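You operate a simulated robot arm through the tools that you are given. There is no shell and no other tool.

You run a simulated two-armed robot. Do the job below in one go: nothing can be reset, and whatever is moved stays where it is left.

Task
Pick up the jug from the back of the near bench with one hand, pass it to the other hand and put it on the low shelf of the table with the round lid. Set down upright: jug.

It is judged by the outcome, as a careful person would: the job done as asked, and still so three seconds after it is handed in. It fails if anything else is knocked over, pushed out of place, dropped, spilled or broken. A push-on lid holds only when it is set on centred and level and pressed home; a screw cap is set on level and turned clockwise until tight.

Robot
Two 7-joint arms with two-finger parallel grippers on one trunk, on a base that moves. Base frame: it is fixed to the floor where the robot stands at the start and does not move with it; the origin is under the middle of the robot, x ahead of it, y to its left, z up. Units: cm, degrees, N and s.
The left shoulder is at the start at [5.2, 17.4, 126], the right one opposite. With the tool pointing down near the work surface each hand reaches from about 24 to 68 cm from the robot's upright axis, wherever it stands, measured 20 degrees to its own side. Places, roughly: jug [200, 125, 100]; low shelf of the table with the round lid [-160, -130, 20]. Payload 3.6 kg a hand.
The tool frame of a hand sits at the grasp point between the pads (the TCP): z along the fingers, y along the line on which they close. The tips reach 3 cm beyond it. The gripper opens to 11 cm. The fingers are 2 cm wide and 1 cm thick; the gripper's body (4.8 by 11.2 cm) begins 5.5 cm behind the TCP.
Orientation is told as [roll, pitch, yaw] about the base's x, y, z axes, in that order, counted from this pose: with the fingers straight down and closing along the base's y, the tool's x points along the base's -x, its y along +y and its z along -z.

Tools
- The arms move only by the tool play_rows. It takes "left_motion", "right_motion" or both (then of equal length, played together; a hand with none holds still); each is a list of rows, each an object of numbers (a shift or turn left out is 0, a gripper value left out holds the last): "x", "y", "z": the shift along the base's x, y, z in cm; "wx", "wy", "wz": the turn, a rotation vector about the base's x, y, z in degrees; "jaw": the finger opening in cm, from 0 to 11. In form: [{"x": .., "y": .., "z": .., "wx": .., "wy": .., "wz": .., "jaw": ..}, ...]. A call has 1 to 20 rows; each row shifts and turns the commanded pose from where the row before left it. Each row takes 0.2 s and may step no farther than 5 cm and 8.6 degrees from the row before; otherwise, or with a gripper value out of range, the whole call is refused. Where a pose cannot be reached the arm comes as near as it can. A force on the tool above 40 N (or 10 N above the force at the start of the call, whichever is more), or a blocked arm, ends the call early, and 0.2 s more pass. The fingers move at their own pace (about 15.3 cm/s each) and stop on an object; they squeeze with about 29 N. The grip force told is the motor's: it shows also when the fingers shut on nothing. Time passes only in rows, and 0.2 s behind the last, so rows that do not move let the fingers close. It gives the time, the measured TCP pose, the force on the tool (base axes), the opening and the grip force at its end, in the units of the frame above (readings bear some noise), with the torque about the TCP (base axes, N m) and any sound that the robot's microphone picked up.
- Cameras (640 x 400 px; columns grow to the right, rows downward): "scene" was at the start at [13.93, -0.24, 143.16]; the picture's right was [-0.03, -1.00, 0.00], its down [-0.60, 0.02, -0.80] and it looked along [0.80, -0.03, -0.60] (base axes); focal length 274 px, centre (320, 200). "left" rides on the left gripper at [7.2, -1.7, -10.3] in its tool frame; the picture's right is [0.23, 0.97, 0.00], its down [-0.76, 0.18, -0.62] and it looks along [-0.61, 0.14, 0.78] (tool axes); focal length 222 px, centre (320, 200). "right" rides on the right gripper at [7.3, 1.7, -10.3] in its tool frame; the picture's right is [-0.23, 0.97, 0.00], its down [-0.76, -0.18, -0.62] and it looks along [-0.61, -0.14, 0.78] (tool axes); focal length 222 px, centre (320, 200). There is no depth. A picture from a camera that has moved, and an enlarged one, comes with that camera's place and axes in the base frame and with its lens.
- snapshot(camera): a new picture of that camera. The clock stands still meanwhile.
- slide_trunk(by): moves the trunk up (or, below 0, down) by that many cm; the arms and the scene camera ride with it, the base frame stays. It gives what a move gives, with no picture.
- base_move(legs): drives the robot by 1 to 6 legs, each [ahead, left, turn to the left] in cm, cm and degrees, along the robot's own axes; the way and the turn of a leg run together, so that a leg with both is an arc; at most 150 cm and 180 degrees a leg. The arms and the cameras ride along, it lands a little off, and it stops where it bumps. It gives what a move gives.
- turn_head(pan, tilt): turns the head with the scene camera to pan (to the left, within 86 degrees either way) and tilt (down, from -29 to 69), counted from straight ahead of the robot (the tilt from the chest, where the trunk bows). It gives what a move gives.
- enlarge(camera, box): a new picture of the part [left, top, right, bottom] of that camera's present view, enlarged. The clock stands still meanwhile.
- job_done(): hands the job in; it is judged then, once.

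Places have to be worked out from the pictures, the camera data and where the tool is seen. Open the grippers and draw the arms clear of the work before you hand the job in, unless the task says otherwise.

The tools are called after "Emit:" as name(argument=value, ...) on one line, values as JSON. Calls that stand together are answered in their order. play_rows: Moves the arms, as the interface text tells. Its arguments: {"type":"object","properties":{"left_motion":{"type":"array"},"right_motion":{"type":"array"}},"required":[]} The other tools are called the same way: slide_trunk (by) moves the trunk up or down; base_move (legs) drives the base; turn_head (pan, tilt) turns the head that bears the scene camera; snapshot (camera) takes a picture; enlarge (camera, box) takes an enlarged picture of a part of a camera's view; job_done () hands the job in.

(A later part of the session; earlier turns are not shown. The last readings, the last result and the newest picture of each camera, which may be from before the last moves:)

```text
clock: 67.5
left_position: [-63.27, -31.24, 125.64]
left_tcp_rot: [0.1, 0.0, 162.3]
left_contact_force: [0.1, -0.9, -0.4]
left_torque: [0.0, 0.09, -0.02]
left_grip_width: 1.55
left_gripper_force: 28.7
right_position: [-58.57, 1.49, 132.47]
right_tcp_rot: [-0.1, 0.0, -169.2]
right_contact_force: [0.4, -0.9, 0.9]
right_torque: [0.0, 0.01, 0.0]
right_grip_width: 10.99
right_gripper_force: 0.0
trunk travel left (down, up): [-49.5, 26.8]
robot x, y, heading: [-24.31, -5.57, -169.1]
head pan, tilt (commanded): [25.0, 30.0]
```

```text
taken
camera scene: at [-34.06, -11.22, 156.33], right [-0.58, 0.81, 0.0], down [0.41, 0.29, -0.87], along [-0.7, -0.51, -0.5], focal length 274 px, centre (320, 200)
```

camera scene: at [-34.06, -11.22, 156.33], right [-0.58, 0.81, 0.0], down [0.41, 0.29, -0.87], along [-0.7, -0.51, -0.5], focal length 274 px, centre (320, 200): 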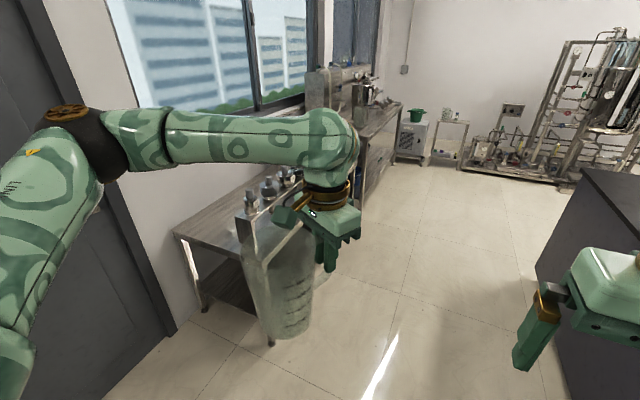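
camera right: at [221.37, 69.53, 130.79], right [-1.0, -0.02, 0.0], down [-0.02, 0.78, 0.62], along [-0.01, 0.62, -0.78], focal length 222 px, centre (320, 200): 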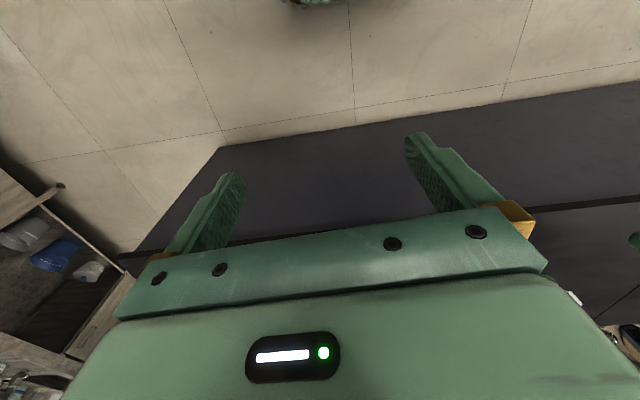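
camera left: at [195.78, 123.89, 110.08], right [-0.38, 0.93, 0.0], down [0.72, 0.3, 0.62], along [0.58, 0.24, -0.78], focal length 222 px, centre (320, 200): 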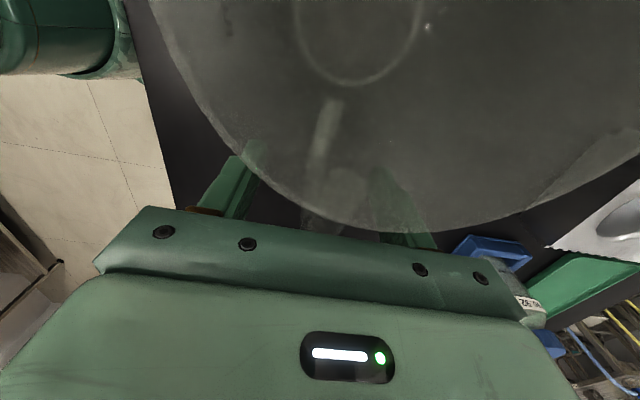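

The stainless table on the left with a low shelf matches the target place. I drive 60 cm further and look at the table with the head turned left.

Emit:
base_move(legs=[[60, -10, 0]])

Emit:
turn_head(pan=60, tilt=35)

Emit:
snapshot(camera="scene")

```text
clock: 71.0
left_position: [-124.33, -32.84, 125.57]
left_tcp_rot: [0.0, 0.0, 162.4]
left_contact_force: [-0.6, -0.5, -0.4]
left_torque: [0.01, 0.07, 0.02]
left_grip_width: 1.55
left_gripper_force: 29.5
right_position: [-119.78, -0.33, 132.38]
right_tcp_rot: [0.1, 0.0, -168.8]
right_contact_force: [-0.5, 0.6, -0.2]
right_torque: [-0.01, 0.0, 0.02]
right_grip_width: 11.02
right_gripper_force: 0.1
trunk travel left (down, up): [-49.5, 26.8]
robot x, y, heading: [-85.27, -6.9, -168.8]
head pan, tilt (commanded): [25.0, 30.0]
```

```text
clock: 72.0
left_position: [-124.24, -32.9, 125.62]
left_tcp_rot: [0.0, 0.1, 162.6]
left_contact_force: [1.3, -0.3, -0.9]
left_torque: [0.03, 0.08, -0.05]
left_grip_width: 1.58
left_gripper_force: 29.2
right_position: [-119.72, -0.25, 132.46]
right_tcp_rot: [-0.1, -0.1, -168.8]
right_contact_force: [0.2, -0.4, 0.1]
right_torque: [0.01, -0.01, 0.01]
right_grip_width: 10.99
right_gripper_force: 0.0
trunk travel left (down, up): [-49.5, 26.8]
robot x, y, heading: [-85.57, -7.17, -168.7]
head pan, tilt (commanded): [60.0, 35.0]
```

```text
taken
camera scene: at [-90.74, -15.78, 155.55], right [-0.95, 0.32, 0.0], down [0.19, 0.54, -0.82], along [-0.27, -0.77, -0.57], focal length 274 px, centre (320, 200)
```

scene: 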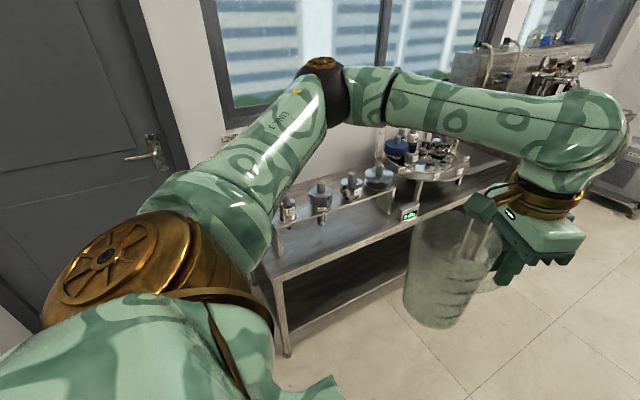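

The table's near front leg is at about [−97, −94]; its front runs away to my left. I drive 85 cm further along and turn to face the table.

Emit:
base_move(legs=[[85, 0, 0], [0, 0, 90]])

Emit:
turn_head(pan=0, tilt=40)

Emit:
snapshot(camera="scene")

```text
clock: 80.2
left_position: [-141.61, -62.25, 125.62]
left_tcp_rot: [0.0, 0.0, -107.8]
left_contact_force: [0.5, 0.6, -0.9]
left_torque: [-0.09, 0.04, 0.01]
left_grip_width: 1.53
left_gripper_force: 28.4
right_position: [-174.25, -57.34, 132.5]
right_tcp_rot: [0.0, -0.1, -79.2]
right_contact_force: [0.8, -0.5, -1.0]
right_torque: [-0.01, -0.01, -0.01]
right_grip_width: 10.99
right_gripper_force: 0.2
trunk travel left (down, up): [-49.5, 26.8]
robot x, y, heading: [-167.58, -23.23, -79.2]
head pan, tilt (commanded): [60.0, 35.0]
```

```text
clock: 81.5
left_position: [-141.51, -62.25, 125.6]
left_tcp_rot: [0.0, 0.0, -107.7]
left_contact_force: [-0.1, 0.3, -1.2]
left_torque: [-0.11, 0.0, -0.01]
left_grip_width: 1.57
left_gripper_force: 29.1
right_position: [-174.29, -57.31, 132.3]
right_tcp_rot: [0.0, 0.0, -79.1]
right_contact_force: [0.4, -0.3, 0.1]
right_torque: [-0.02, -0.01, 0.0]
right_grip_width: 11.01
right_gripper_force: 0.0
trunk travel left (down, up): [-49.5, 26.8]
robot x, y, heading: [-167.23, -23.14, -79.2]
head pan, tilt (commanded): [0.0, 40.0]
```

```text
taken
camera scene: at [-165.24, -33.99, 154.79], right [-0.98, -0.19, 0.0], down [-0.12, 0.63, -0.77], along [0.14, -0.75, -0.64], focal length 274 px, centre (320, 200)
```

scene: 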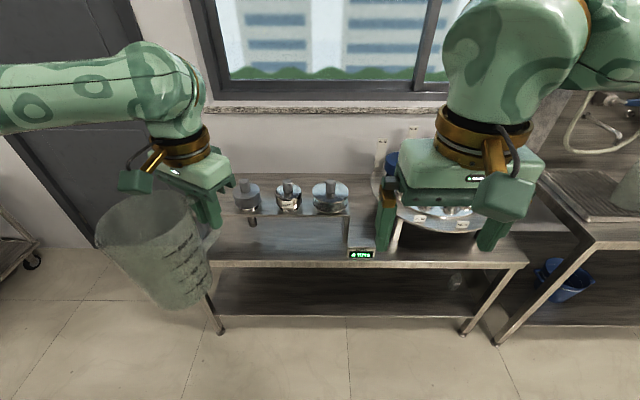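

I face the table squarely: front legs at room-depth ≈80 cm from me, table top z≈65, low shelf z≈20 with ~40 cm headroom. I lower the trunk 40 cm to look under the top and check what is on the shelf.

Emit:
slide_trunk(by=-40)

Emit:
turn_head(pan=-5, tilt=35)

Emit:
snapshot(camera="scene")

```text
clock: 85.3
left_position: [-141.69, -62.16, 85.52]
left_tcp_rot: [0.0, 0.0, -107.7]
left_contact_force: [-0.3, 0.5, -1.6]
left_torque: [-0.08, -0.01, 0.01]
left_grip_width: 1.59
left_gripper_force: 28.6
right_position: [-174.25, -57.4, 92.57]
right_tcp_rot: [0.0, 0.0, -79.2]
right_contact_force: [-0.8, 0.0, -0.3]
right_torque: [0.02, -0.03, 0.01]
right_grip_width: 11.0
right_gripper_force: 0.1
trunk travel left (down, up): [-9.5, 66.8]
robot x, y, heading: [-167.37, -23.11, -79.2]
head pan, tilt (commanded): [0.0, 40.0]
```

```text
clock: 86.0
left_position: [-141.61, -62.27, 85.46]
left_tcp_rot: [0.0, 0.1, -107.7]
left_contact_force: [0.6, -0.8, -0.8]
left_torque: [-0.09, 0.04, 0.0]
left_grip_width: 1.57
left_gripper_force: 28.8
right_position: [-174.17, -57.47, 92.33]
right_tcp_rot: [0.0, 0.1, -79.1]
right_contact_force: [0.0, 0.3, 0.5]
right_torque: [-0.01, 0.01, -0.01]
right_grip_width: 11.01
right_gripper_force: 0.1
trunk travel left (down, up): [-9.5, 66.8]
robot x, y, heading: [-167.42, -23.44, -79.3]
head pan, tilt (commanded): [-5.0, 35.0]
```

```text
taken
camera scene: at [-162.85, -50.58, 114.36], right [-0.99, -0.1, 0.0], down [-0.06, 0.57, -0.82], along [0.08, -0.81, -0.57], focal length 274 px, centre (320, 200)
```

scene: 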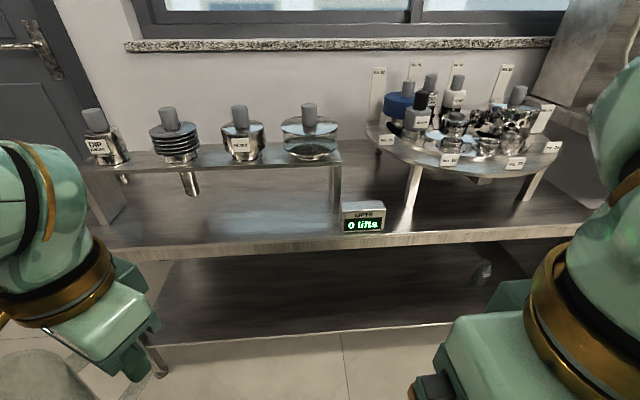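

The low shelf looks mostly empty with something small and glassy at its right. I enlarge the shelf region.

Emit:
enlarge(camera="scene", box=[120, 220, 540, 400])

Emit:
enlarge(camera="scene", box=[420, 230, 540, 320])

```text
1.52 times, centred on (330, 310) of scene
camera zoom: at [-162.85, -50.58, 114.36], right [-0.99, -0.1, 0.0], down [-0.06, 0.57, -0.82], along [0.08, -0.81, -0.57], focal length 417 px, centre (305, 32)
```

zoom: 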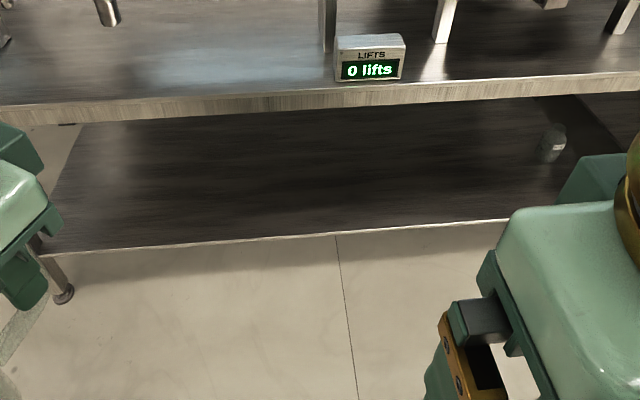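

```text
4.44 times, centred on (480, 275) of scene
camera zoom: at [-162.85, -50.58, 114.36], right [-0.99, -0.1, 0.0], down [-0.06, 0.57, -0.82], along [0.08, -0.81, -0.57], focal length 1218 px, centre (-391, -133)
```

zoom: 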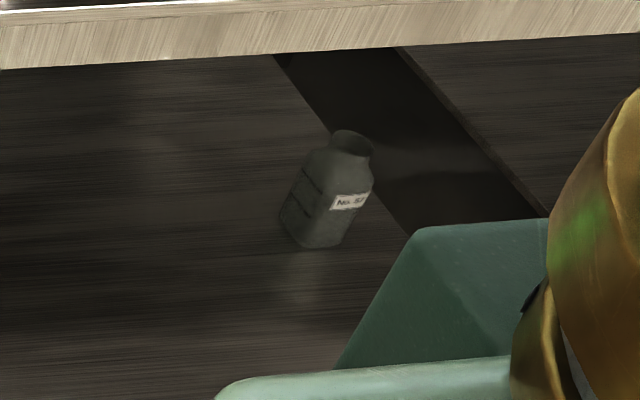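

The shelf's centre and left are empty; only a small uncapped bottle stands at its right end, which I'll keep away from. Before the hand-over I test whether the right arm can reach a low, 40°-tilted placing pose: tilt it first while moving forward.

Emit:
play_rows(right_motion=[{"wz": 7.5}, {"wz": 7.5}, {"x": 0.56, "y": -2.95, "wx": -7.49, "wy": -3.65}, {"x": 0.56, "y": -2.95, "wx": -7.49, "wy": -3.65}, {"x": 0.56, "y": -2.95, "wx": -7.49, "wy": -3.65}, {"x": 0.56, "y": -2.95, "wx": -7.49, "wy": -3.65}, {"x": 0.56, "y": -2.95, "wx": -7.49, "wy": -3.65}, {"x": 0.56, "y": -2.95, "wx": -7.49, "wy": -3.65}, {}])

Emit:
snapshot(camera="scene")

```text
clock: 88.0
left_position: [-141.64, -62.2, 85.71]
left_tcp_rot: [-0.1, 0.0, -107.8]
left_contact_force: [0.1, -0.1, -1.1]
left_torque: [-0.09, 0.0, 0.01]
left_grip_width: 1.57
left_gripper_force: 29.2
right_position: [-169.98, -76.0, 93.11]
right_tcp_rot: [0.1, -50.0, -64.2]
right_contact_force: [-0.4, 0.4, -0.2]
right_torque: [0.07, 0.01, -0.01]
right_grip_width: 11.02
right_gripper_force: 0.1
right hand out of reach, approached as far as the arm can: row 4, 5, 7
trunk travel left (down, up): [-9.5, 66.8]
robot x, y, heading: [-167.55, -22.86, -79.2]
head pan, tilt (commanded): [-5.0, 35.0]
```

```text
taken
camera scene: at [-162.86, -50.57, 114.37], right [-0.99, -0.1, 0.0], down [-0.06, 0.57, -0.82], along [0.08, -0.81, -0.57], focal length 274 px, centre (320, 200)
```

scene: 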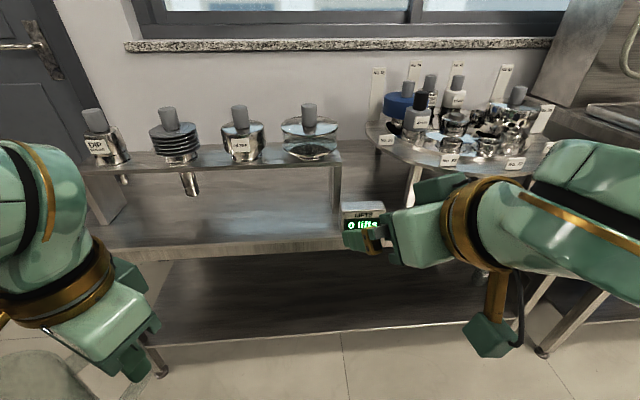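

The tilted pose works at this height. I now lower the right hand (empty) to z≈36 in front of the table to verify the low reach.

Emit:
play_rows(right_motion=[{"z": -4.5}, {"z": -4.5}, {"z": -4.5}, {"z": -4.5}, {"z": -4.5}, {"z": -4.5}, {"z": -4.5}, {"z": -4.5}, {"z": -4.5}, {"z": -4.5}, {"z": -4.5}, {"z": -4.5}, {"z": -2}, {}])

Emit:
snapshot(camera="scene")

```text
clock: 91.0
left_position: [-141.74, -62.15, 85.61]
left_tcp_rot: [0.0, 0.0, -107.8]
left_contact_force: [0.6, -1.0, -1.3]
left_torque: [-0.06, 0.0, 0.01]
left_grip_width: 1.58
left_gripper_force: 29.4
right_position: [-169.92, -78.26, 83.35]
right_tcp_rot: [-0.2, -49.7, -64.3]
right_contact_force: [0.3, 0.0, 0.7]
right_torque: [-0.03, 0.0, 0.02]
right_grip_width: 11.02
right_gripper_force: 0.0
right hand out of reach, approached as far as the arm can: row 1, 3, 4, 5, 6, 7, 8, 9, 10, 11, 12, 13
trunk travel left (down, up): [-9.5, 66.8]
robot x, y, heading: [-167.25, -23.1, -79.5]
head pan, tilt (commanded): [-5.0, 35.0]
```

```text
taken
camera scene: at [-162.85, -50.59, 114.36], right [-0.99, -0.1, 0.0], down [-0.06, 0.57, -0.82], along [0.08, -0.81, -0.57], focal length 274 px, centre (320, 200)
```

scene: 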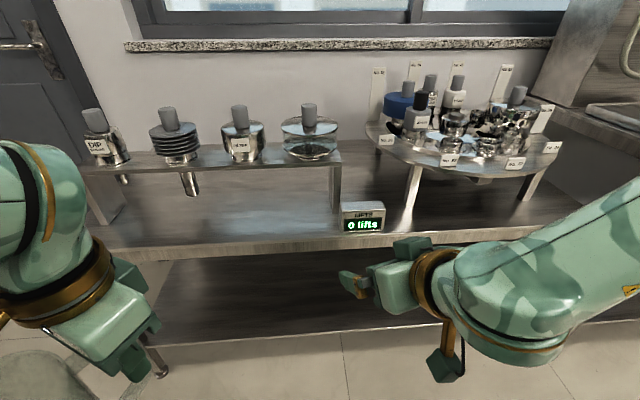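

The arm stalls at z≈83 in this tilt – a joint limit. I check how the commanded pose behaves by rotating the hand back 25° toward vertical without a shift.

Emit:
play_rows(right_motion=[{"wx": 7.49, "wy": 3.65}, {"wx": 7.49, "wy": 3.65}, {"wx": 7.49, "wy": 3.65}, {}])

```text
clock: 92.0
left_position: [-141.77, -62.2, 85.6]
left_tcp_rot: [0.0, -0.1, -107.8]
left_contact_force: [-0.5, 0.1, -0.6]
left_torque: [-0.04, -0.01, 0.0]
left_grip_width: 1.56
left_gripper_force: 29.6
right_position: [-170.04, -78.3, 83.46]
right_tcp_rot: [0.2, -24.9, -64.1]
right_contact_force: [-0.3, -0.9, 0.1]
right_torque: [0.0, 0.0, -0.03]
right_grip_width: 11.01
right_gripper_force: 0.1
trunk travel left (down, up): [-9.5, 66.8]
robot x, y, heading: [-167.81, -23.1, -79.3]
head pan, tilt (commanded): [-5.0, 35.0]
```

The command restarts from the measured pose. Now tilted 65° below horizontal, I try lowering again.

Emit:
play_rows(right_motion=[{"z": -4}, {"z": -4}, {"z": -4}, {"z": -4}, {"z": -4}, {"z": -4}, {"z": -4}, {"z": -4}, {"z": -4}, {"z": -4}, {"z": -4}, {}])

Emit:
snapshot(camera="scene")

```text
clock: 94.6
left_position: [-141.64, -62.19, 85.63]
left_tcp_rot: [-0.2, 0.0, -107.7]
left_contact_force: [0.9, 0.4, -1.0]
left_torque: [-0.1, 0.0, 0.0]
left_grip_width: 1.54
left_gripper_force: 28.7
right_position: [-174.61, -81.71, 47.7]
right_tcp_rot: [0.0, -24.9, -64.1]
right_contact_force: [0.5, 0.9, 0.6]
right_torque: [0.01, -0.04, 0.03]
right_grip_width: 10.99
right_gripper_force: 0.1
right hand out of reach, approached as far as the arm can: row 8, 9, 10, 11
trunk travel left (down, up): [-9.5, 66.8]
robot x, y, heading: [-167.45, -23.59, -79.1]
head pan, tilt (commanded): [-5.0, 35.0]
```

```text
taken
camera scene: at [-162.78, -50.56, 114.37], right [-0.99, -0.1, 0.0], down [-0.06, 0.57, -0.82], along [0.08, -0.81, -0.57], focal length 274 px, centre (320, 200)
```

scene: 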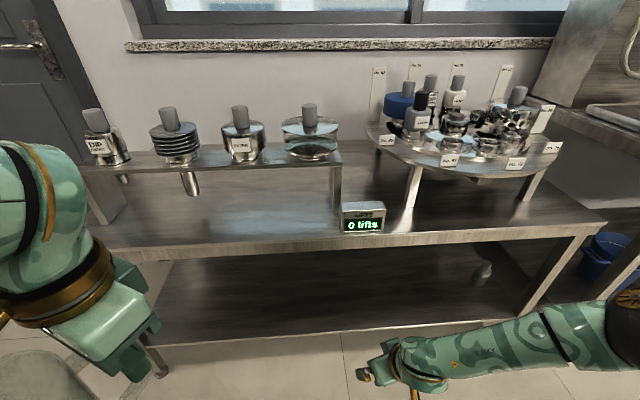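

At 65° tilt it gets down to z≈48. I try pointing the hand more to the left (in line with the forearm, +30° yaw), which should free the wrist, then lower further.

Emit:
play_rows(right_motion=[{"wz": 7.5}, {"wz": 7.5}, {"wz": 7.5}, {"wz": 7.5}, {"z": -4}, {"z": -4}, {"z": -4}, {}])

Emit:
snapshot(camera="scene")

```text
clock: 96.4
left_position: [-141.64, -62.13, 85.59]
left_tcp_rot: [0.0, 0.0, -107.8]
left_contact_force: [-0.4, -0.9, -1.7]
left_torque: [-0.06, 0.02, 0.03]
left_grip_width: 1.54
left_gripper_force: 28.9
right_position: [-174.59, -81.86, 35.61]
right_tcp_rot: [0.2, -25.1, -34.1]
right_contact_force: [0.1, 1.0, 0.5]
right_torque: [0.01, 0.01, -0.01]
right_grip_width: 11.02
right_gripper_force: 0.0
trunk travel left (down, up): [-9.5, 66.8]
robot x, y, heading: [-167.57, -23.21, -79.4]
head pan, tilt (commanded): [-5.0, 35.0]
```

```text
taken
camera scene: at [-162.86, -50.59, 114.37], right [-0.99, -0.1, 0.0], down [-0.06, 0.57, -0.82], along [0.08, -0.81, -0.57], focal length 274 px, centre (320, 200)
```

scene: 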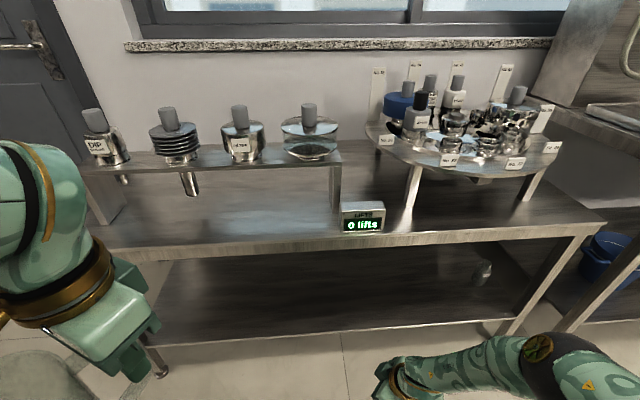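

Reached z=35.6 with no reach problem. Now I raise the tilt by 20° (to 45° below horizontal) here.

Emit:
play_rows(right_motion=[{"wx": -3.74, "wy": -5.52}, {"wx": -3.74, "wy": -5.52}, {"wx": -3.74, "wy": -5.52}, {}])

Emit:
turn_head(pan=-15, tilt=55)

Emit:
snapshot(camera="scene")

```text
clock: 97.4
left_position: [-141.63, -62.18, 85.56]
left_tcp_rot: [-0.1, -0.1, -107.8]
left_contact_force: [0.2, 0.2, -0.4]
left_torque: [-0.08, 0.0, 0.05]
left_grip_width: 1.54
left_gripper_force: 29.1
right_position: [-174.6, -81.78, 35.36]
right_tcp_rot: [0.1, -45.0, -34.2]
right_contact_force: [0.7, 0.4, -0.2]
right_torque: [0.0, 0.02, -0.02]
right_grip_width: 11.02
right_gripper_force: 0.1
trunk travel left (down, up): [-9.5, 66.8]
robot x, y, heading: [-167.74, -23.11, -79.2]
head pan, tilt (commanded): [-5.0, 35.0]
```

```text
clock: 98.2
left_position: [-141.69, -62.21, 85.51]
left_tcp_rot: [0.0, 0.0, -107.8]
left_contact_force: [0.1, -0.4, -0.8]
left_torque: [-0.06, 0.03, -0.02]
left_grip_width: 1.55
left_gripper_force: 29.2
right_position: [-174.67, -81.85, 35.7]
right_tcp_rot: [0.1, -45.1, -34.2]
right_contact_force: [0.4, -0.5, 0.9]
right_torque: [-0.01, -0.01, 0.0]
right_grip_width: 10.97
right_gripper_force: 0.0
trunk travel left (down, up): [-9.5, 66.8]
robot x, y, heading: [-167.12, -23.72, -79.2]
head pan, tilt (commanded): [-15.0, 55.0]
```

```text
taken
camera scene: at [-164.27, -49.02, 111.55], right [-1.0, 0.07, 0.0], down [0.06, 0.82, -0.57], along [-0.04, -0.57, -0.82], focal length 274 px, centre (320, 200)
```

scene: 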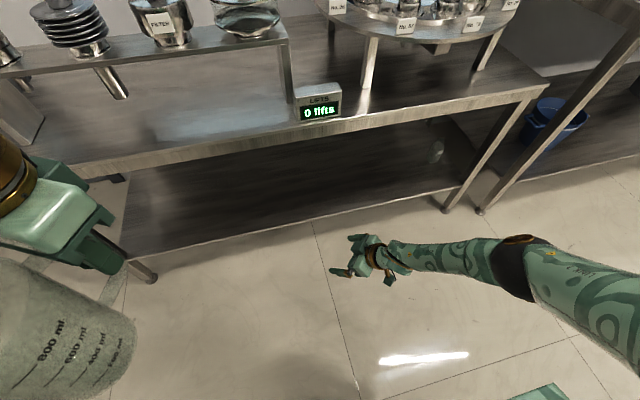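

The right arm is comfortable at z≈36 with the hand pointing 45° left of forward and 45° down. I test whether 30° left of forward is also reachable here.

Emit:
play_rows(right_motion=[{"wz": -5}, {"wz": -5}, {"wz": -5}, {}])

```text
clock: 99.2
left_position: [-141.63, -62.24, 85.6]
left_tcp_rot: [0.0, -0.1, -107.8]
left_contact_force: [-0.2, 0.8, -1.9]
left_torque: [-0.1, 0.04, 0.02]
left_grip_width: 1.53
left_gripper_force: 29.4
right_position: [-174.62, -81.78, 35.61]
right_tcp_rot: [0.1, -44.8, -49.1]
right_contact_force: [-0.1, -1.0, 0.6]
right_torque: [-0.03, 0.0, -0.02]
right_grip_width: 10.98
right_gripper_force: 0.0
trunk travel left (down, up): [-9.5, 66.8]
robot x, y, heading: [-167.74, -23.0, -79.2]
head pan, tilt (commanded): [-15.0, 55.0]
```

30° works too. I test lowering a further 5 cm (to the actual placing height).

Emit:
play_rows(right_motion=[{"z": -2.5}, {"z": -2.5}, {}])

Emit:
snapshot(camera="scene")

Emit:
snapshot(camera="right")

```text
clock: 100.0
left_position: [-141.54, -62.25, 85.42]
left_tcp_rot: [0.1, 0.0, -107.8]
left_contact_force: [-0.3, 0.5, -1.0]
left_torque: [-0.08, 0.03, -0.01]
left_grip_width: 1.56
left_gripper_force: 29.2
right_position: [-174.53, -81.91, 31.33]
right_tcp_rot: [0.1, -45.1, -49.1]
right_contact_force: [-0.6, 0.6, 0.6]
right_torque: [-0.02, 0.01, 0.0]
right_grip_width: 10.98
right_gripper_force: 0.1
right hand out of reach, approached as far as the arm can: row 2
trunk travel left (down, up): [-9.5, 66.8]
robot x, y, heading: [-167.0, -23.09, -78.8]
head pan, tilt (commanded): [-15.0, 55.0]
```

```text
taken
camera scene: at [-164.27, -49.02, 111.54], right [-1.0, 0.07, 0.0], down [0.06, 0.82, -0.57], along [-0.04, -0.57, -0.82], focal length 274 px, centre (320, 200)
```

scene: 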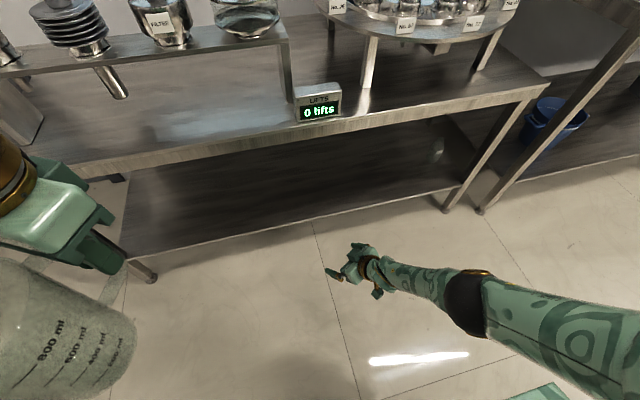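

```text
taken
camera right: at [-181.44, -71.54, 33.53], right [0.84, 0.52, 0.16], down [-0.07, -0.19, 0.98], along [0.54, -0.83, -0.12], focal length 222 px, centre (320, 200)
```

right: 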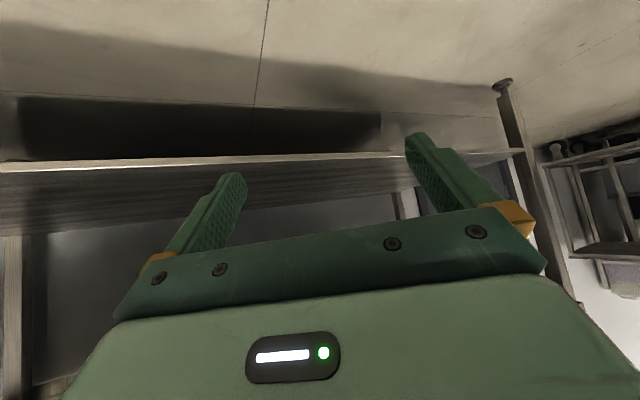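

That works down to z≈31 even with 9.5 cm of trunk travel in reserve, so placing with the hand 30° left / 45° down is feasible. Now I raise and pull back the right hand to a waiting pose, keeping that orientation.

Emit:
play_rows(right_motion=[{"x": 0.3, "y": 2.05, "z": 3.87}, {"x": 0.3, "y": 2.05, "z": 3.87}, {"x": 0.3, "y": 2.05, "z": 3.87}, {"x": 0.3, "y": 2.05, "z": 3.87}, {"x": 0.3, "y": 2.05, "z": 3.87}, {"x": 0.3, "y": 2.05, "z": 3.87}, {"x": 0.3, "y": 2.05, "z": 3.87}, {"x": 0.3, "y": 2.05, "z": 3.87}, {"x": 0.3, "y": 2.05, "z": 3.87}, {"x": 0.3, "y": 2.05, "z": 3.87}, {}])

Emit:
snapshot(camera="scene")

```text
clock: 102.4
left_position: [-141.69, -62.25, 85.55]
left_tcp_rot: [0.1, -0.1, -107.8]
left_contact_force: [0.0, -0.1, -0.9]
left_torque: [-0.06, 0.05, -0.04]
left_grip_width: 1.56
left_gripper_force: 28.6
right_position: [-185.86, -70.95, 59.29]
right_tcp_rot: [0.5, -44.8, -49.3]
right_contact_force: [0.6, 0.5, -0.1]
right_torque: [-0.05, -0.02, 0.04]
right_grip_width: 11.01
right_gripper_force: 0.1
right hand out of reach, approached as far as the arm can: row 2, 3, 4, 5, 6, 7, 8, 9, 10
trunk travel left (down, up): [-9.5, 66.8]
robot x, y, heading: [-167.5, -23.48, -79.4]
head pan, tilt (commanded): [-15.0, 55.0]
```

```text
taken
camera scene: at [-164.28, -49.02, 111.54], right [-1.0, 0.07, 0.0], down [0.06, 0.82, -0.57], along [-0.04, -0.57, -0.82], focal length 274 px, centre (320, 200)
```

scene: 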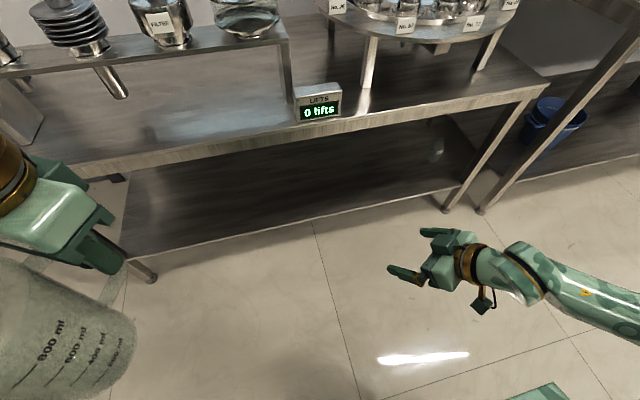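

With that heading the right hand won't come inboard (stalled at 27 cm right of centre). I try turning the hand 20° further left and then moving it inboard.

Emit:
play_rows(right_motion=[{"wz": 7}, {"wz": 7}, {"wz": 7}, {"x": 3.0, "y": 0.57}, {"x": 3.0, "y": 0.57}, {"x": 3.0, "y": 0.57}, {"x": 3.0, "y": 0.57}, {"x": 3.0, "y": 0.57}, {}])

Emit:
snapshot(camera="scene")

```text
clock: 104.4
left_position: [-141.64, -62.27, 85.63]
left_tcp_rot: [0.0, 0.0, -107.8]
left_contact_force: [0.3, 0.5, -1.5]
left_torque: [-0.02, 0.02, 0.01]
left_grip_width: 1.55
left_gripper_force: 28.9
right_position: [-175.32, -69.21, 58.89]
right_tcp_rot: [0.6, -45.1, -28.3]
right_contact_force: [0.4, -1.4, -0.1]
right_torque: [0.0, 0.0, -0.04]
right_grip_width: 11.01
right_gripper_force: 0.1
right hand out of reach, approached as far as the arm can: row 7, 8
trunk travel left (down, up): [-9.5, 66.8]
robot x, y, heading: [-167.47, -23.5, -79.3]
head pan, tilt (commanded): [-15.0, 55.0]
```

```text
taken
camera scene: at [-164.28, -49.01, 111.54], right [-1.0, 0.07, 0.0], down [0.06, 0.82, -0.57], along [-0.04, -0.57, -0.82], focal length 274 px, centre (320, 200)
```

scene: 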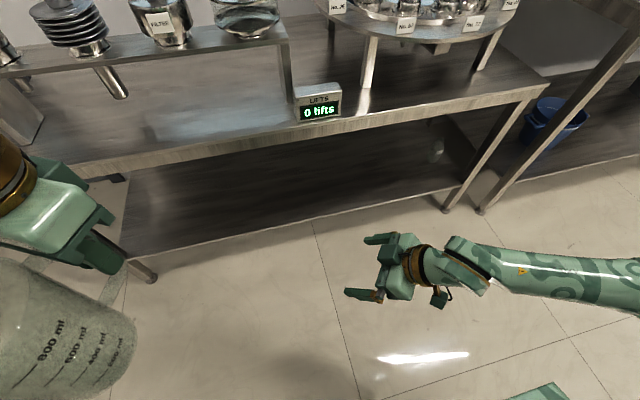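

Pointing ~50° left lets it come in to 16 cm right of centre at z≈59. I test raising it in this orientation to z≈93, where the hand-over would be easier for both arms.

Emit:
play_rows(right_motion=[{"z": 4.2}, {"z": 4.2}, {"z": 4.2}, {"z": 4.2}, {"z": 4.2}, {"z": 4.2}, {"z": 4.2}, {"z": 4.2}, {}])

Emit:
snapshot(camera="scene")

```text
clock: 106.4
left_position: [-141.49, -62.26, 85.49]
left_tcp_rot: [0.0, 0.0, -107.8]
left_contact_force: [-0.2, -0.2, -0.3]
left_torque: [-0.06, 0.02, -0.01]
left_grip_width: 1.54
left_gripper_force: 29.1
right_position: [-174.86, -73.59, 90.8]
right_tcp_rot: [0.3, -44.9, -28.2]
right_contact_force: [-0.7, -0.6, -0.2]
right_torque: [-0.04, 0.02, 0.02]
right_grip_width: 10.99
right_gripper_force: 0.1
right hand out of reach, approached as far as the arm can: row 3, 4, 5, 6
trunk travel left (down, up): [-9.5, 66.8]
robot x, y, heading: [-167.8, -23.23, -79.3]
head pan, tilt (commanded): [-15.0, 55.0]
```

```text
taken
camera scene: at [-164.29, -49.03, 111.53], right [-1.0, 0.07, 0.0], down [0.06, 0.82, -0.57], along [-0.04, -0.57, -0.82], focal length 274 px, centre (320, 200)
```

scene: 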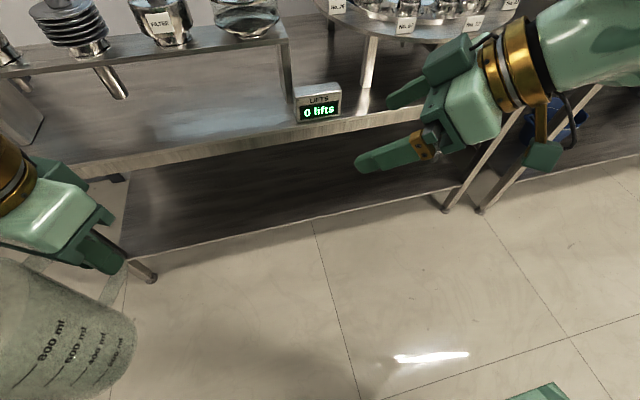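

At z≈91 it works with slightly more forward reach. I test moving inboard by 14 cm at this height.

Emit:
play_rows(right_motion=[{"x": 3.0, "y": 0.57}, {"x": 3.0, "y": 0.57}, {"x": 3.0, "y": 0.57}, {"x": 3.0, "y": 0.57}, {"x": 2.0, "y": 0.38}, {}])

```text
clock: 107.8
left_position: [-141.67, -62.13, 85.59]
left_tcp_rot: [0.0, -0.1, -107.8]
left_contact_force: [0.4, -0.6, -1.7]
left_torque: [-0.08, 0.03, -0.04]
left_grip_width: 1.53
left_gripper_force: 29.3
right_position: [-160.92, -70.96, 90.84]
right_tcp_rot: [0.1, -45.0, -28.1]
right_contact_force: [0.1, -0.3, -1.5]
right_torque: [0.0, 0.0, -0.01]
right_grip_width: 10.98
right_gripper_force: 0.1
trunk travel left (down, up): [-9.5, 66.8]
robot x, y, heading: [-167.63, -23.29, -79.2]
head pan, tilt (commanded): [-15.0, 55.0]
```

Good, it reaches the centre there. I test turning back to ~30° left of forward at this spot.

Emit:
play_rows(right_motion=[{"wz": -7}, {"wz": -7}, {"wz": -7}, {}])

Emit:
snapshot(camera="scene")

```text
clock: 108.8
left_position: [-141.68, -62.3, 85.61]
left_tcp_rot: [0.0, 0.0, -107.8]
left_contact_force: [0.1, -0.8, -1.3]
left_torque: [-0.08, 0.0, -0.02]
left_grip_width: 1.56
left_gripper_force: 28.9
right_position: [-160.94, -71.0, 90.95]
right_tcp_rot: [0.0, -45.0, -49.2]
right_contact_force: [-0.1, -0.4, 0.3]
right_torque: [-0.01, -0.02, 0.0]
right_grip_width: 10.99
right_gripper_force: 0.2
trunk travel left (down, up): [-9.5, 66.8]
robot x, y, heading: [-167.4, -23.42, -79.4]
head pan, tilt (commanded): [-15.0, 55.0]
```

```text
taken
camera scene: at [-164.28, -49.02, 111.54], right [-1.0, 0.07, 0.0], down [0.06, 0.82, -0.57], along [-0.04, -0.57, -0.82], focal length 274 px, centre (320, 200)
```

scene: 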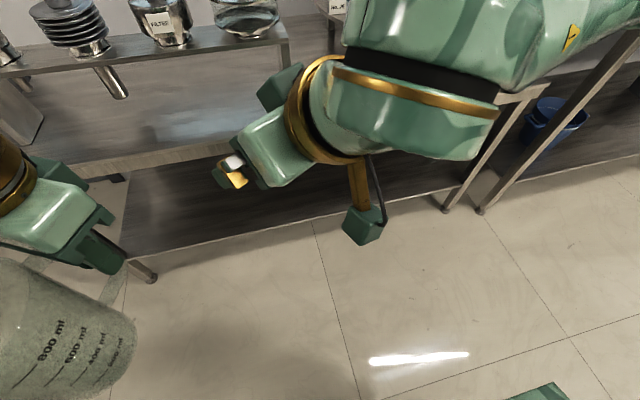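

The right hand can also take the 30°-left direction there. I back it off 16 cm along its finger axis, then bring the left hand with the jug to the hand-over place in front of me, rotating the handle to point ~10° left of forward.

Emit:
play_rows(right_motion=[{"x": -1.85, "y": 2.14, "z": 2.83}, {"x": -1.85, "y": 2.14, "z": 2.83}, {"x": -1.85, "y": 2.14, "z": 2.83}, {"x": -1.85, "y": 2.14, "z": 2.83}, {}])

Emit:
play_rows(left_motion=[{"x": -1.78, "y": -1.69, "z": 0.37, "wz": 4.83}, {"x": -1.78, "y": -1.69, "z": 0.37, "wz": 4.83}, {"x": -1.78, "y": -1.69, "z": 0.37, "wz": 4.83}, {"x": -1.78, "y": -1.69, "z": 0.37, "wz": 4.83}, {"x": -1.78, "y": -1.69, "z": 0.37, "wz": 4.83}, {"x": -1.78, "y": -1.69, "z": 0.37, "wz": 4.83}, {"x": -1.78, "y": -1.69, "z": 0.37, "wz": 4.83}, {"x": -1.78, "y": -1.69, "z": 0.37, "wz": 4.83}, {}])

Emit:
snapshot(camera="scene")

Emit:
snapshot(camera="right")

```text
clock: 110.0
left_position: [-141.54, -62.2, 85.51]
left_tcp_rot: [0.0, 0.0, -107.8]
left_contact_force: [-0.1, 0.0, -0.8]
left_torque: [-0.04, 0.02, 0.01]
left_grip_width: 1.55
left_gripper_force: 28.8
right_position: [-167.52, -63.33, 102.73]
right_tcp_rot: [0.1, -44.9, -49.2]
right_contact_force: [-0.8, -0.9, 0.5]
right_torque: [0.0, 0.02, 0.01]
right_grip_width: 11.03
right_gripper_force: 0.1
right hand out of reach, approached as far as the arm can: row 2, 3
trunk travel left (down, up): [-9.5, 66.8]
robot x, y, heading: [-167.25, -23.22, -79.1]
head pan, tilt (commanded): [-15.0, 55.0]
```

```text
clock: 112.0
left_position: [-156.02, -76.0, 88.18]
left_tcp_rot: [0.0, -0.1, -69.0]
left_contact_force: [0.6, 0.1, -2.2]
left_torque: [-0.13, -0.02, -0.01]
left_grip_width: 1.57
left_gripper_force: 29.0
right_position: [-167.53, -63.31, 102.83]
right_tcp_rot: [0.0, -44.8, -49.1]
right_contact_force: [0.0, -0.6, 0.2]
right_torque: [-0.03, 0.01, 0.02]
right_grip_width: 11.0
right_gripper_force: 0.1
trunk travel left (down, up): [-9.5, 66.8]
robot x, y, heading: [-167.32, -23.04, -79.2]
head pan, tilt (commanded): [-15.0, 55.0]
```

```text
taken
camera scene: at [-164.27, -49.01, 111.54], right [-1.0, 0.07, 0.0], down [0.06, 0.82, -0.57], along [-0.04, -0.57, -0.82], focal length 274 px, centre (320, 200)
```

scene: 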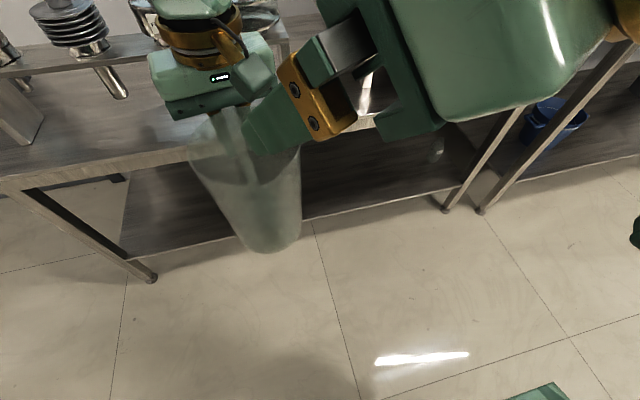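

```text
taken
camera right: at [-174.41, -52.91, 105.06], right [0.84, 0.52, 0.16], down [-0.07, -0.19, 0.98], along [0.54, -0.83, -0.12], focal length 222 px, centre (320, 200)
```

right: 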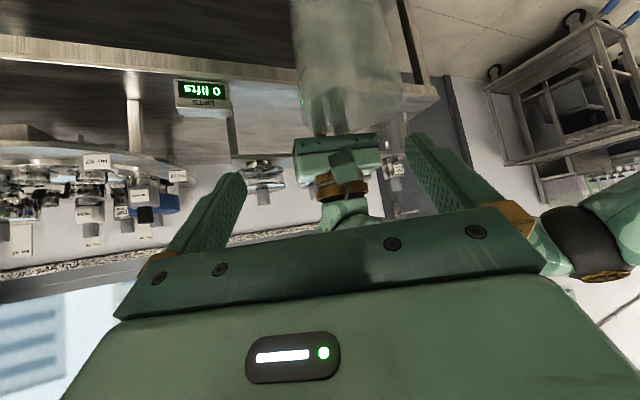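

The right wrist view (upside-down) shows the jug ahead, offset ~3 cm to the tool's +y side. I enlarge to measure rim, axis and tilt precisely.

Emit:
enlarge(camera="right", box=[240, 0, 460, 170])

Emit:
enlarge(camera="scene", box=[140, 60, 380, 270])

Emit:
snapshot(camera="left")

```text
2.35 times, centred on (350, 85) of right
camera zoom: at [-174.41, -52.91, 105.06], right [0.84, 0.52, 0.16], down [-0.07, -0.19, 0.98], along [0.54, -0.83, -0.12], focal length 523 px, centre (249, 471)
```

zoom: 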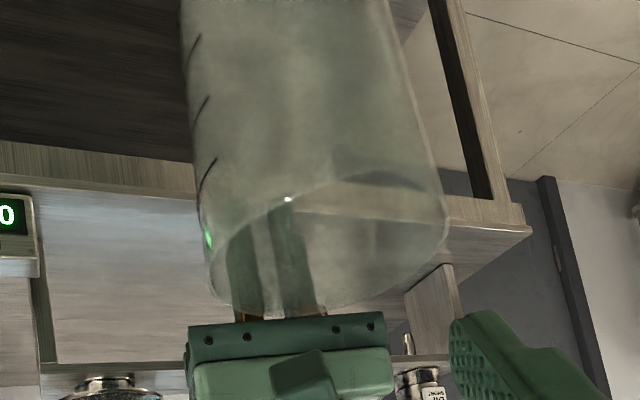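

```text
1.90 times, centred on (260, 165) of scene
camera zoom: at [-164.27, -49.01, 111.54], right [-1.0, 0.07, 0.0], down [0.06, 0.82, -0.57], along [-0.04, -0.57, -0.82], focal length 522 px, centre (434, 267)
```

zoom: 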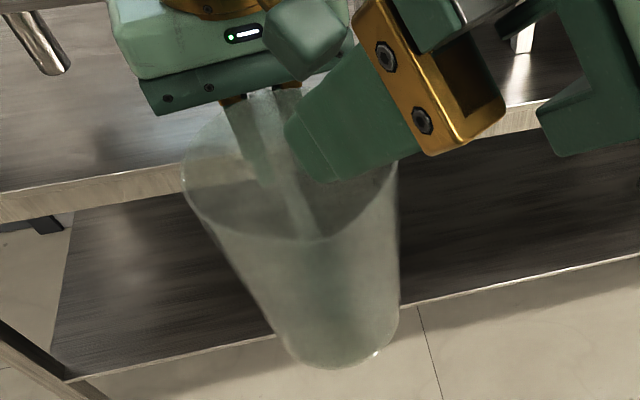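

```text
taken
camera left: at [-160.06, -69.78, 98.6], right [0.83, 0.56, 0.0], down [0.44, -0.65, 0.62], along [0.35, -0.52, -0.78], focal length 222 px, centre (320, 200)
```

left: 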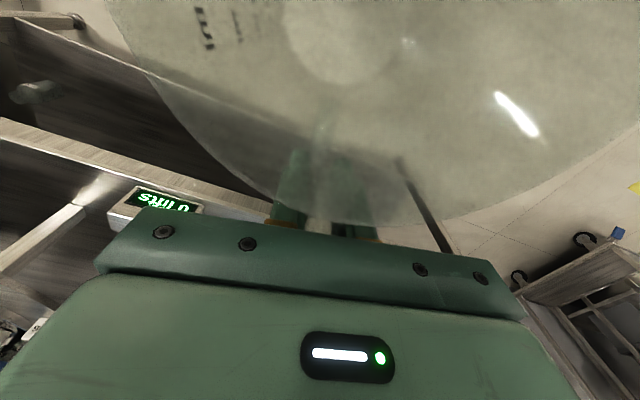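

Measurements agree: jug axis ≈[−158.95, −68.1], rim z≈93.5, base z≈78, upright. I shift the jug 3.3 cm sideways with the left hand to lie on the right hand's axis, then advance the right hand about half way and look.

Emit:
play_rows(left_motion=[{"x": -1.27, "y": -1.1}, {"x": -1.26, "y": -1.09}, {}])

Emit:
play_rows(right_motion=[{"x": 0.63, "y": -0.73, "z": -2.33}, {"x": 0.63, "y": -0.73, "z": -2.33}, {"x": 0.64, "y": -0.73, "z": -2.34}, {}])

Emit:
snapshot(camera="right")

Emit:
snapshot(camera="scene")

```text
clock: 112.8
left_position: [-158.32, -78.08, 88.2]
left_tcp_rot: [0.0, 0.0, -69.1]
left_contact_force: [-0.4, -0.1, -1.3]
left_torque: [-0.07, -0.04, 0.0]
left_grip_width: 1.54
left_gripper_force: 28.8
right_position: [-167.39, -63.33, 102.79]
right_tcp_rot: [0.1, -44.9, -49.3]
right_contact_force: [-0.1, 0.2, -0.3]
right_torque: [-0.02, 0.04, 0.03]
right_grip_width: 11.01
right_gripper_force: 0.2
trunk travel left (down, up): [-9.5, 66.8]
robot x, y, heading: [-167.12, -23.46, -79.1]
head pan, tilt (commanded): [-15.0, 55.0]
```

```text
clock: 113.8
left_position: [-158.38, -78.03, 88.24]
left_tcp_rot: [0.0, 0.0, -69.1]
left_contact_force: [-0.1, 0.2, -1.2]
left_torque: [-0.07, 0.0, -0.02]
left_grip_width: 1.54
left_gripper_force: 29.2
right_position: [-163.98, -66.47, 97.41]
right_tcp_rot: [0.0, -44.8, -49.2]
right_contact_force: [0.1, -0.4, -0.2]
right_torque: [0.03, -0.02, 0.02]
right_grip_width: 11.01
right_gripper_force: 0.1
right hand out of reach, approached as far as the arm can: row 1, 2, 3
trunk travel left (down, up): [-9.5, 66.8]
robot x, y, heading: [-167.13, -23.14, -79.1]
head pan, tilt (commanded): [-15.0, 55.0]
```

```text
taken
camera right: at [-170.93, -56.05, 99.63], right [0.84, 0.52, 0.16], down [-0.07, -0.19, 0.98], along [0.54, -0.83, -0.13], focal length 222 px, centre (320, 200)
```

right: 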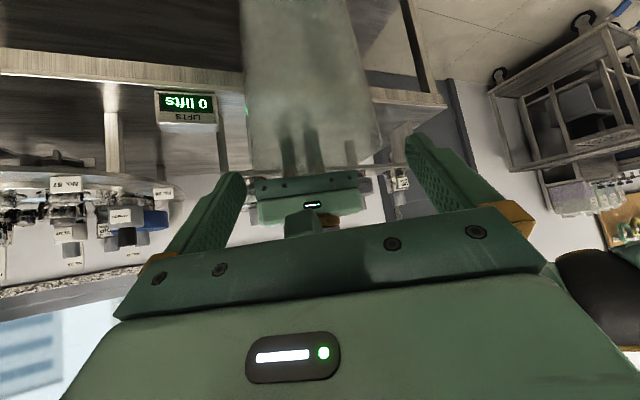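

```text
taken
camera scene: at [-164.29, -49.01, 111.55], right [-1.0, 0.07, 0.0], down [0.06, 0.82, -0.57], along [-0.04, -0.57, -0.82], focal length 274 px, centre (320, 200)
```

scene: 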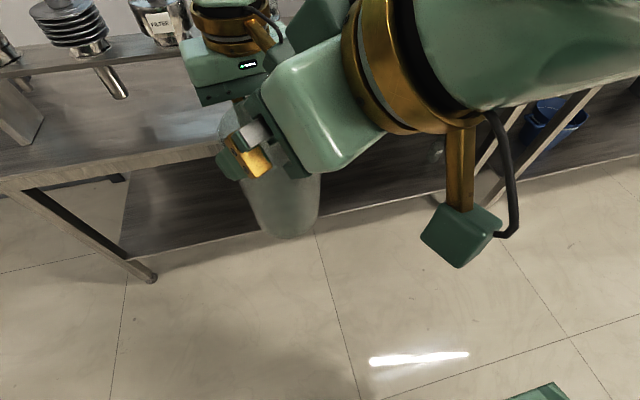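

The right hand is at a joint limit low and close-in, so I'll do the hand-over ~5 cm higher. I first back the right hand off to its earlier waiting spot, then raise the jug 5 cm.

Emit:
play_rows(right_motion=[{"x": -1.7, "y": 1.5, "z": 2.7}, {"x": -1.7, "y": 1.6, "z": 2.7}, {}])

Emit:
play_rows(left_motion=[{"z": 2.5}, {"z": 2.5}, {}])

Emit:
enlarge(camera="right", box=[200, 0, 460, 180])

```text
clock: 114.6
left_position: [-158.36, -78.05, 88.17]
left_tcp_rot: [0.1, 0.0, -69.1]
left_contact_force: [0.4, 0.5, -1.0]
left_torque: [-0.04, -0.01, 0.0]
left_grip_width: 1.56
left_gripper_force: 28.6
right_position: [-167.37, -63.63, 102.35]
right_tcp_rot: [1.1, -43.7, -50.8]
right_contact_force: [0.0, 0.6, -0.3]
right_torque: [0.04, 0.0, -0.02]
right_grip_width: 11.0
right_gripper_force: 0.0
trunk travel left (down, up): [-9.5, 66.8]
robot x, y, heading: [-167.29, -23.32, -79.2]
head pan, tilt (commanded): [-15.0, 55.0]
```

```text
clock: 115.4
left_position: [-158.22, -78.0, 93.53]
left_tcp_rot: [0.0, -0.1, -69.1]
left_contact_force: [0.7, -0.1, -1.1]
left_torque: [-0.07, -0.02, -0.02]
left_grip_width: 1.56
left_gripper_force: 29.5
right_position: [-167.34, -63.58, 102.27]
right_tcp_rot: [0.9, -43.8, -50.7]
right_contact_force: [0.5, 0.2, -0.1]
right_torque: [-0.01, 0.03, 0.03]
right_grip_width: 10.99
right_gripper_force: 0.1
trunk travel left (down, up): [-9.5, 66.8]
robot x, y, heading: [-167.18, -23.48, -79.1]
head pan, tilt (commanded): [-15.0, 55.0]
```

```text
2.22 times, centred on (330, 90) of right
camera zoom: at [-174.1, -53.08, 104.78], right [0.85, 0.5, 0.17], down [-0.07, -0.21, 0.97], along [0.52, -0.84, -0.15], focal length 494 px, centre (298, 444)
```

zoom: 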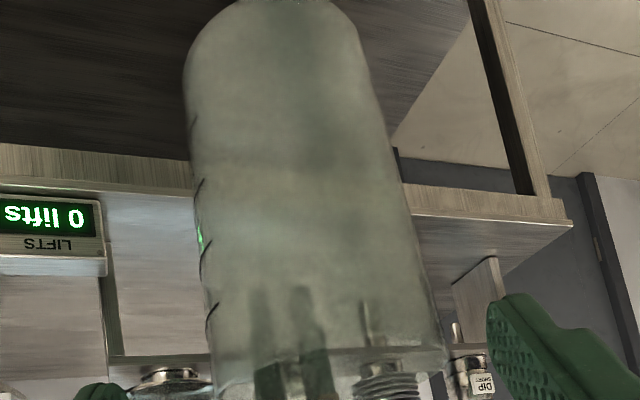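

Jug axis now ≈[−161.2, −70.1], rim z≈98.6; the right hand is 10 cm behind along its finger axis, lateral error only ~0.4 cm. I correct that, advance 6 cm and check centring.

Emit:
play_rows(right_motion=[{"x": 0.31, "y": 0.27, "wx": -1.4, "wy": -0.3, "wz": 0.8}, {"x": 1.0, "y": -1.17, "z": -1.3}, {"x": 1.0, "y": -1.17, "z": -1.3}, {"x": 1.05, "y": -1.17, "z": -1.3}, {}])

Emit:
snapshot(camera="right")

Emit:
snapshot(camera="scene")

```text
clock: 116.6
left_position: [-158.17, -77.92, 93.48]
left_tcp_rot: [0.0, 0.0, -69.1]
left_contact_force: [-1.3, -0.8, -1.1]
left_torque: [-0.06, -0.04, -0.02]
left_grip_width: 1.57
left_gripper_force: 29.0
right_position: [-164.18, -66.51, 99.04]
right_tcp_rot: [-0.8, -46.3, -47.5]
right_contact_force: [0.4, -0.3, 0.3]
right_torque: [-0.01, -0.01, 0.02]
right_grip_width: 10.98
right_gripper_force: 0.1
trunk travel left (down, up): [-9.5, 66.8]
robot x, y, heading: [-167.23, -23.34, -79.3]
head pan, tilt (commanded): [-15.0, 55.0]
```

```text
taken
camera right: at [-171.26, -56.07, 100.99], right [0.83, 0.53, 0.15], down [-0.07, -0.17, 0.98], along [0.55, -0.83, -0.1], focal length 222 px, centre (320, 200)
```

right: 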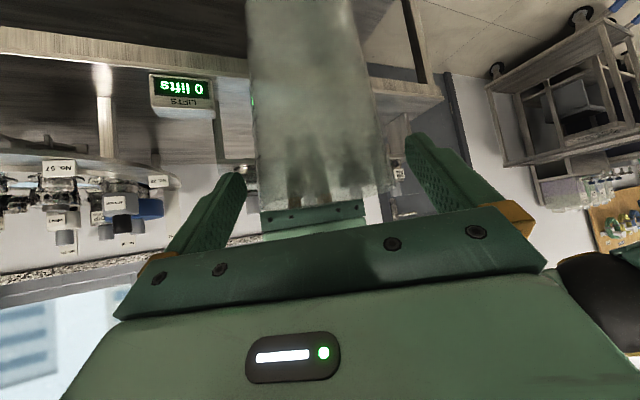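

```text
taken
camera scene: at [-164.29, -49.0, 111.55], right [-1.0, 0.07, 0.0], down [0.06, 0.82, -0.57], along [-0.04, -0.57, -0.82], focal length 274 px, centre (320, 200)
```

scene: 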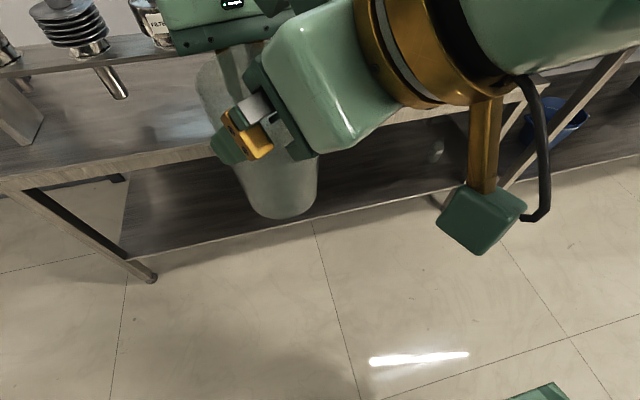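

The jug sits centred between the fingers (lateral error ≈0.1 cm). I advance the remaining 4.7 cm slowly.

Emit:
play_rows(right_motion=[{"x": 0.5, "y": -0.56, "z": -0.72}, {"x": 0.5, "y": -0.6, "z": -0.74}, {"x": 0.5, "y": -0.6, "z": -0.74}, {"x": 0.5, "y": -0.6, "z": -0.74}, {}])

Emit:
snapshot(camera="right")

Emit:
snapshot(camera="scene")

Emit:
snapshot(camera="left")

```text
clock: 117.8
left_position: [-158.31, -77.81, 93.49]
left_tcp_rot: [0.0, 0.1, -69.2]
left_contact_force: [0.1, 0.7, -1.1]
left_torque: [-0.07, -0.01, 0.01]
left_grip_width: 1.55
left_gripper_force: 28.8
right_position: [-162.45, -69.01, 96.13]
right_tcp_rot: [-0.9, -46.2, -47.7]
right_contact_force: [0.5, 0.0, 0.0]
right_torque: [0.0, 0.0, 0.04]
right_grip_width: 11.0
right_gripper_force: 0.0
trunk travel left (down, up): [-9.5, 66.8]
robot x, y, heading: [-167.55, -23.06, -79.1]
head pan, tilt (commanded): [-15.0, 55.0]
```

```text
taken
camera right: at [-169.46, -58.61, 98.09], right [0.83, 0.53, 0.15], down [-0.07, -0.17, 0.98], along [0.55, -0.83, -0.1], focal length 222 px, centre (320, 200)
```

right: 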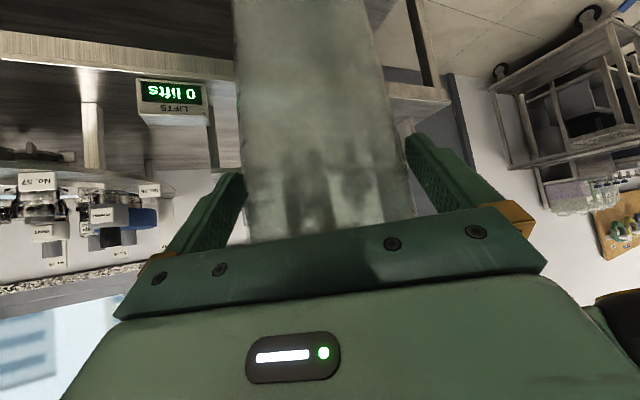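

```text
taken
camera scene: at [-164.29, -49.02, 111.54], right [-1.0, 0.07, 0.0], down [0.06, 0.82, -0.57], along [-0.04, -0.57, -0.82], focal length 274 px, centre (320, 200)
```

scene: 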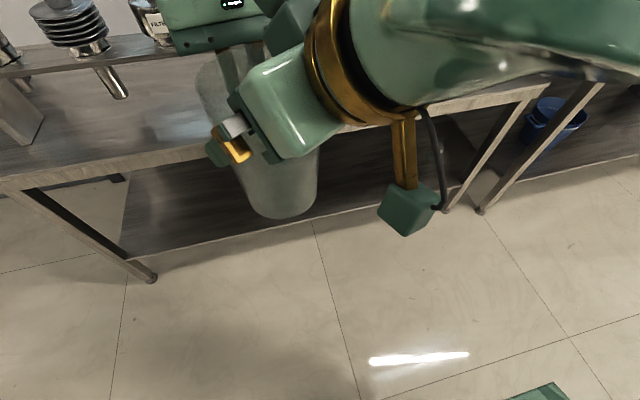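

```text
taken
camera left: at [-162.4, -71.59, 103.92], right [0.83, 0.56, 0.0], down [0.44, -0.65, 0.62], along [0.35, -0.52, -0.78], focal length 222 px, centre (320, 200)
```

left: 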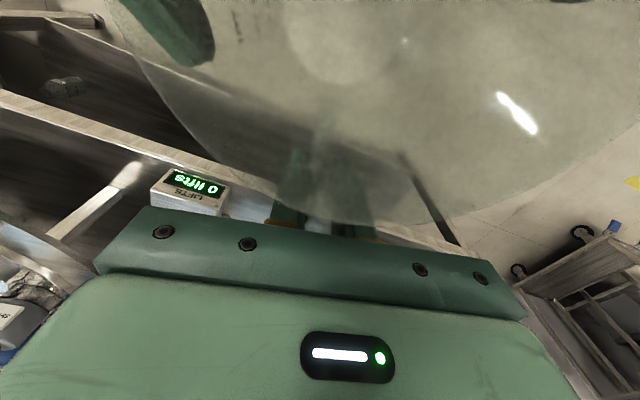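

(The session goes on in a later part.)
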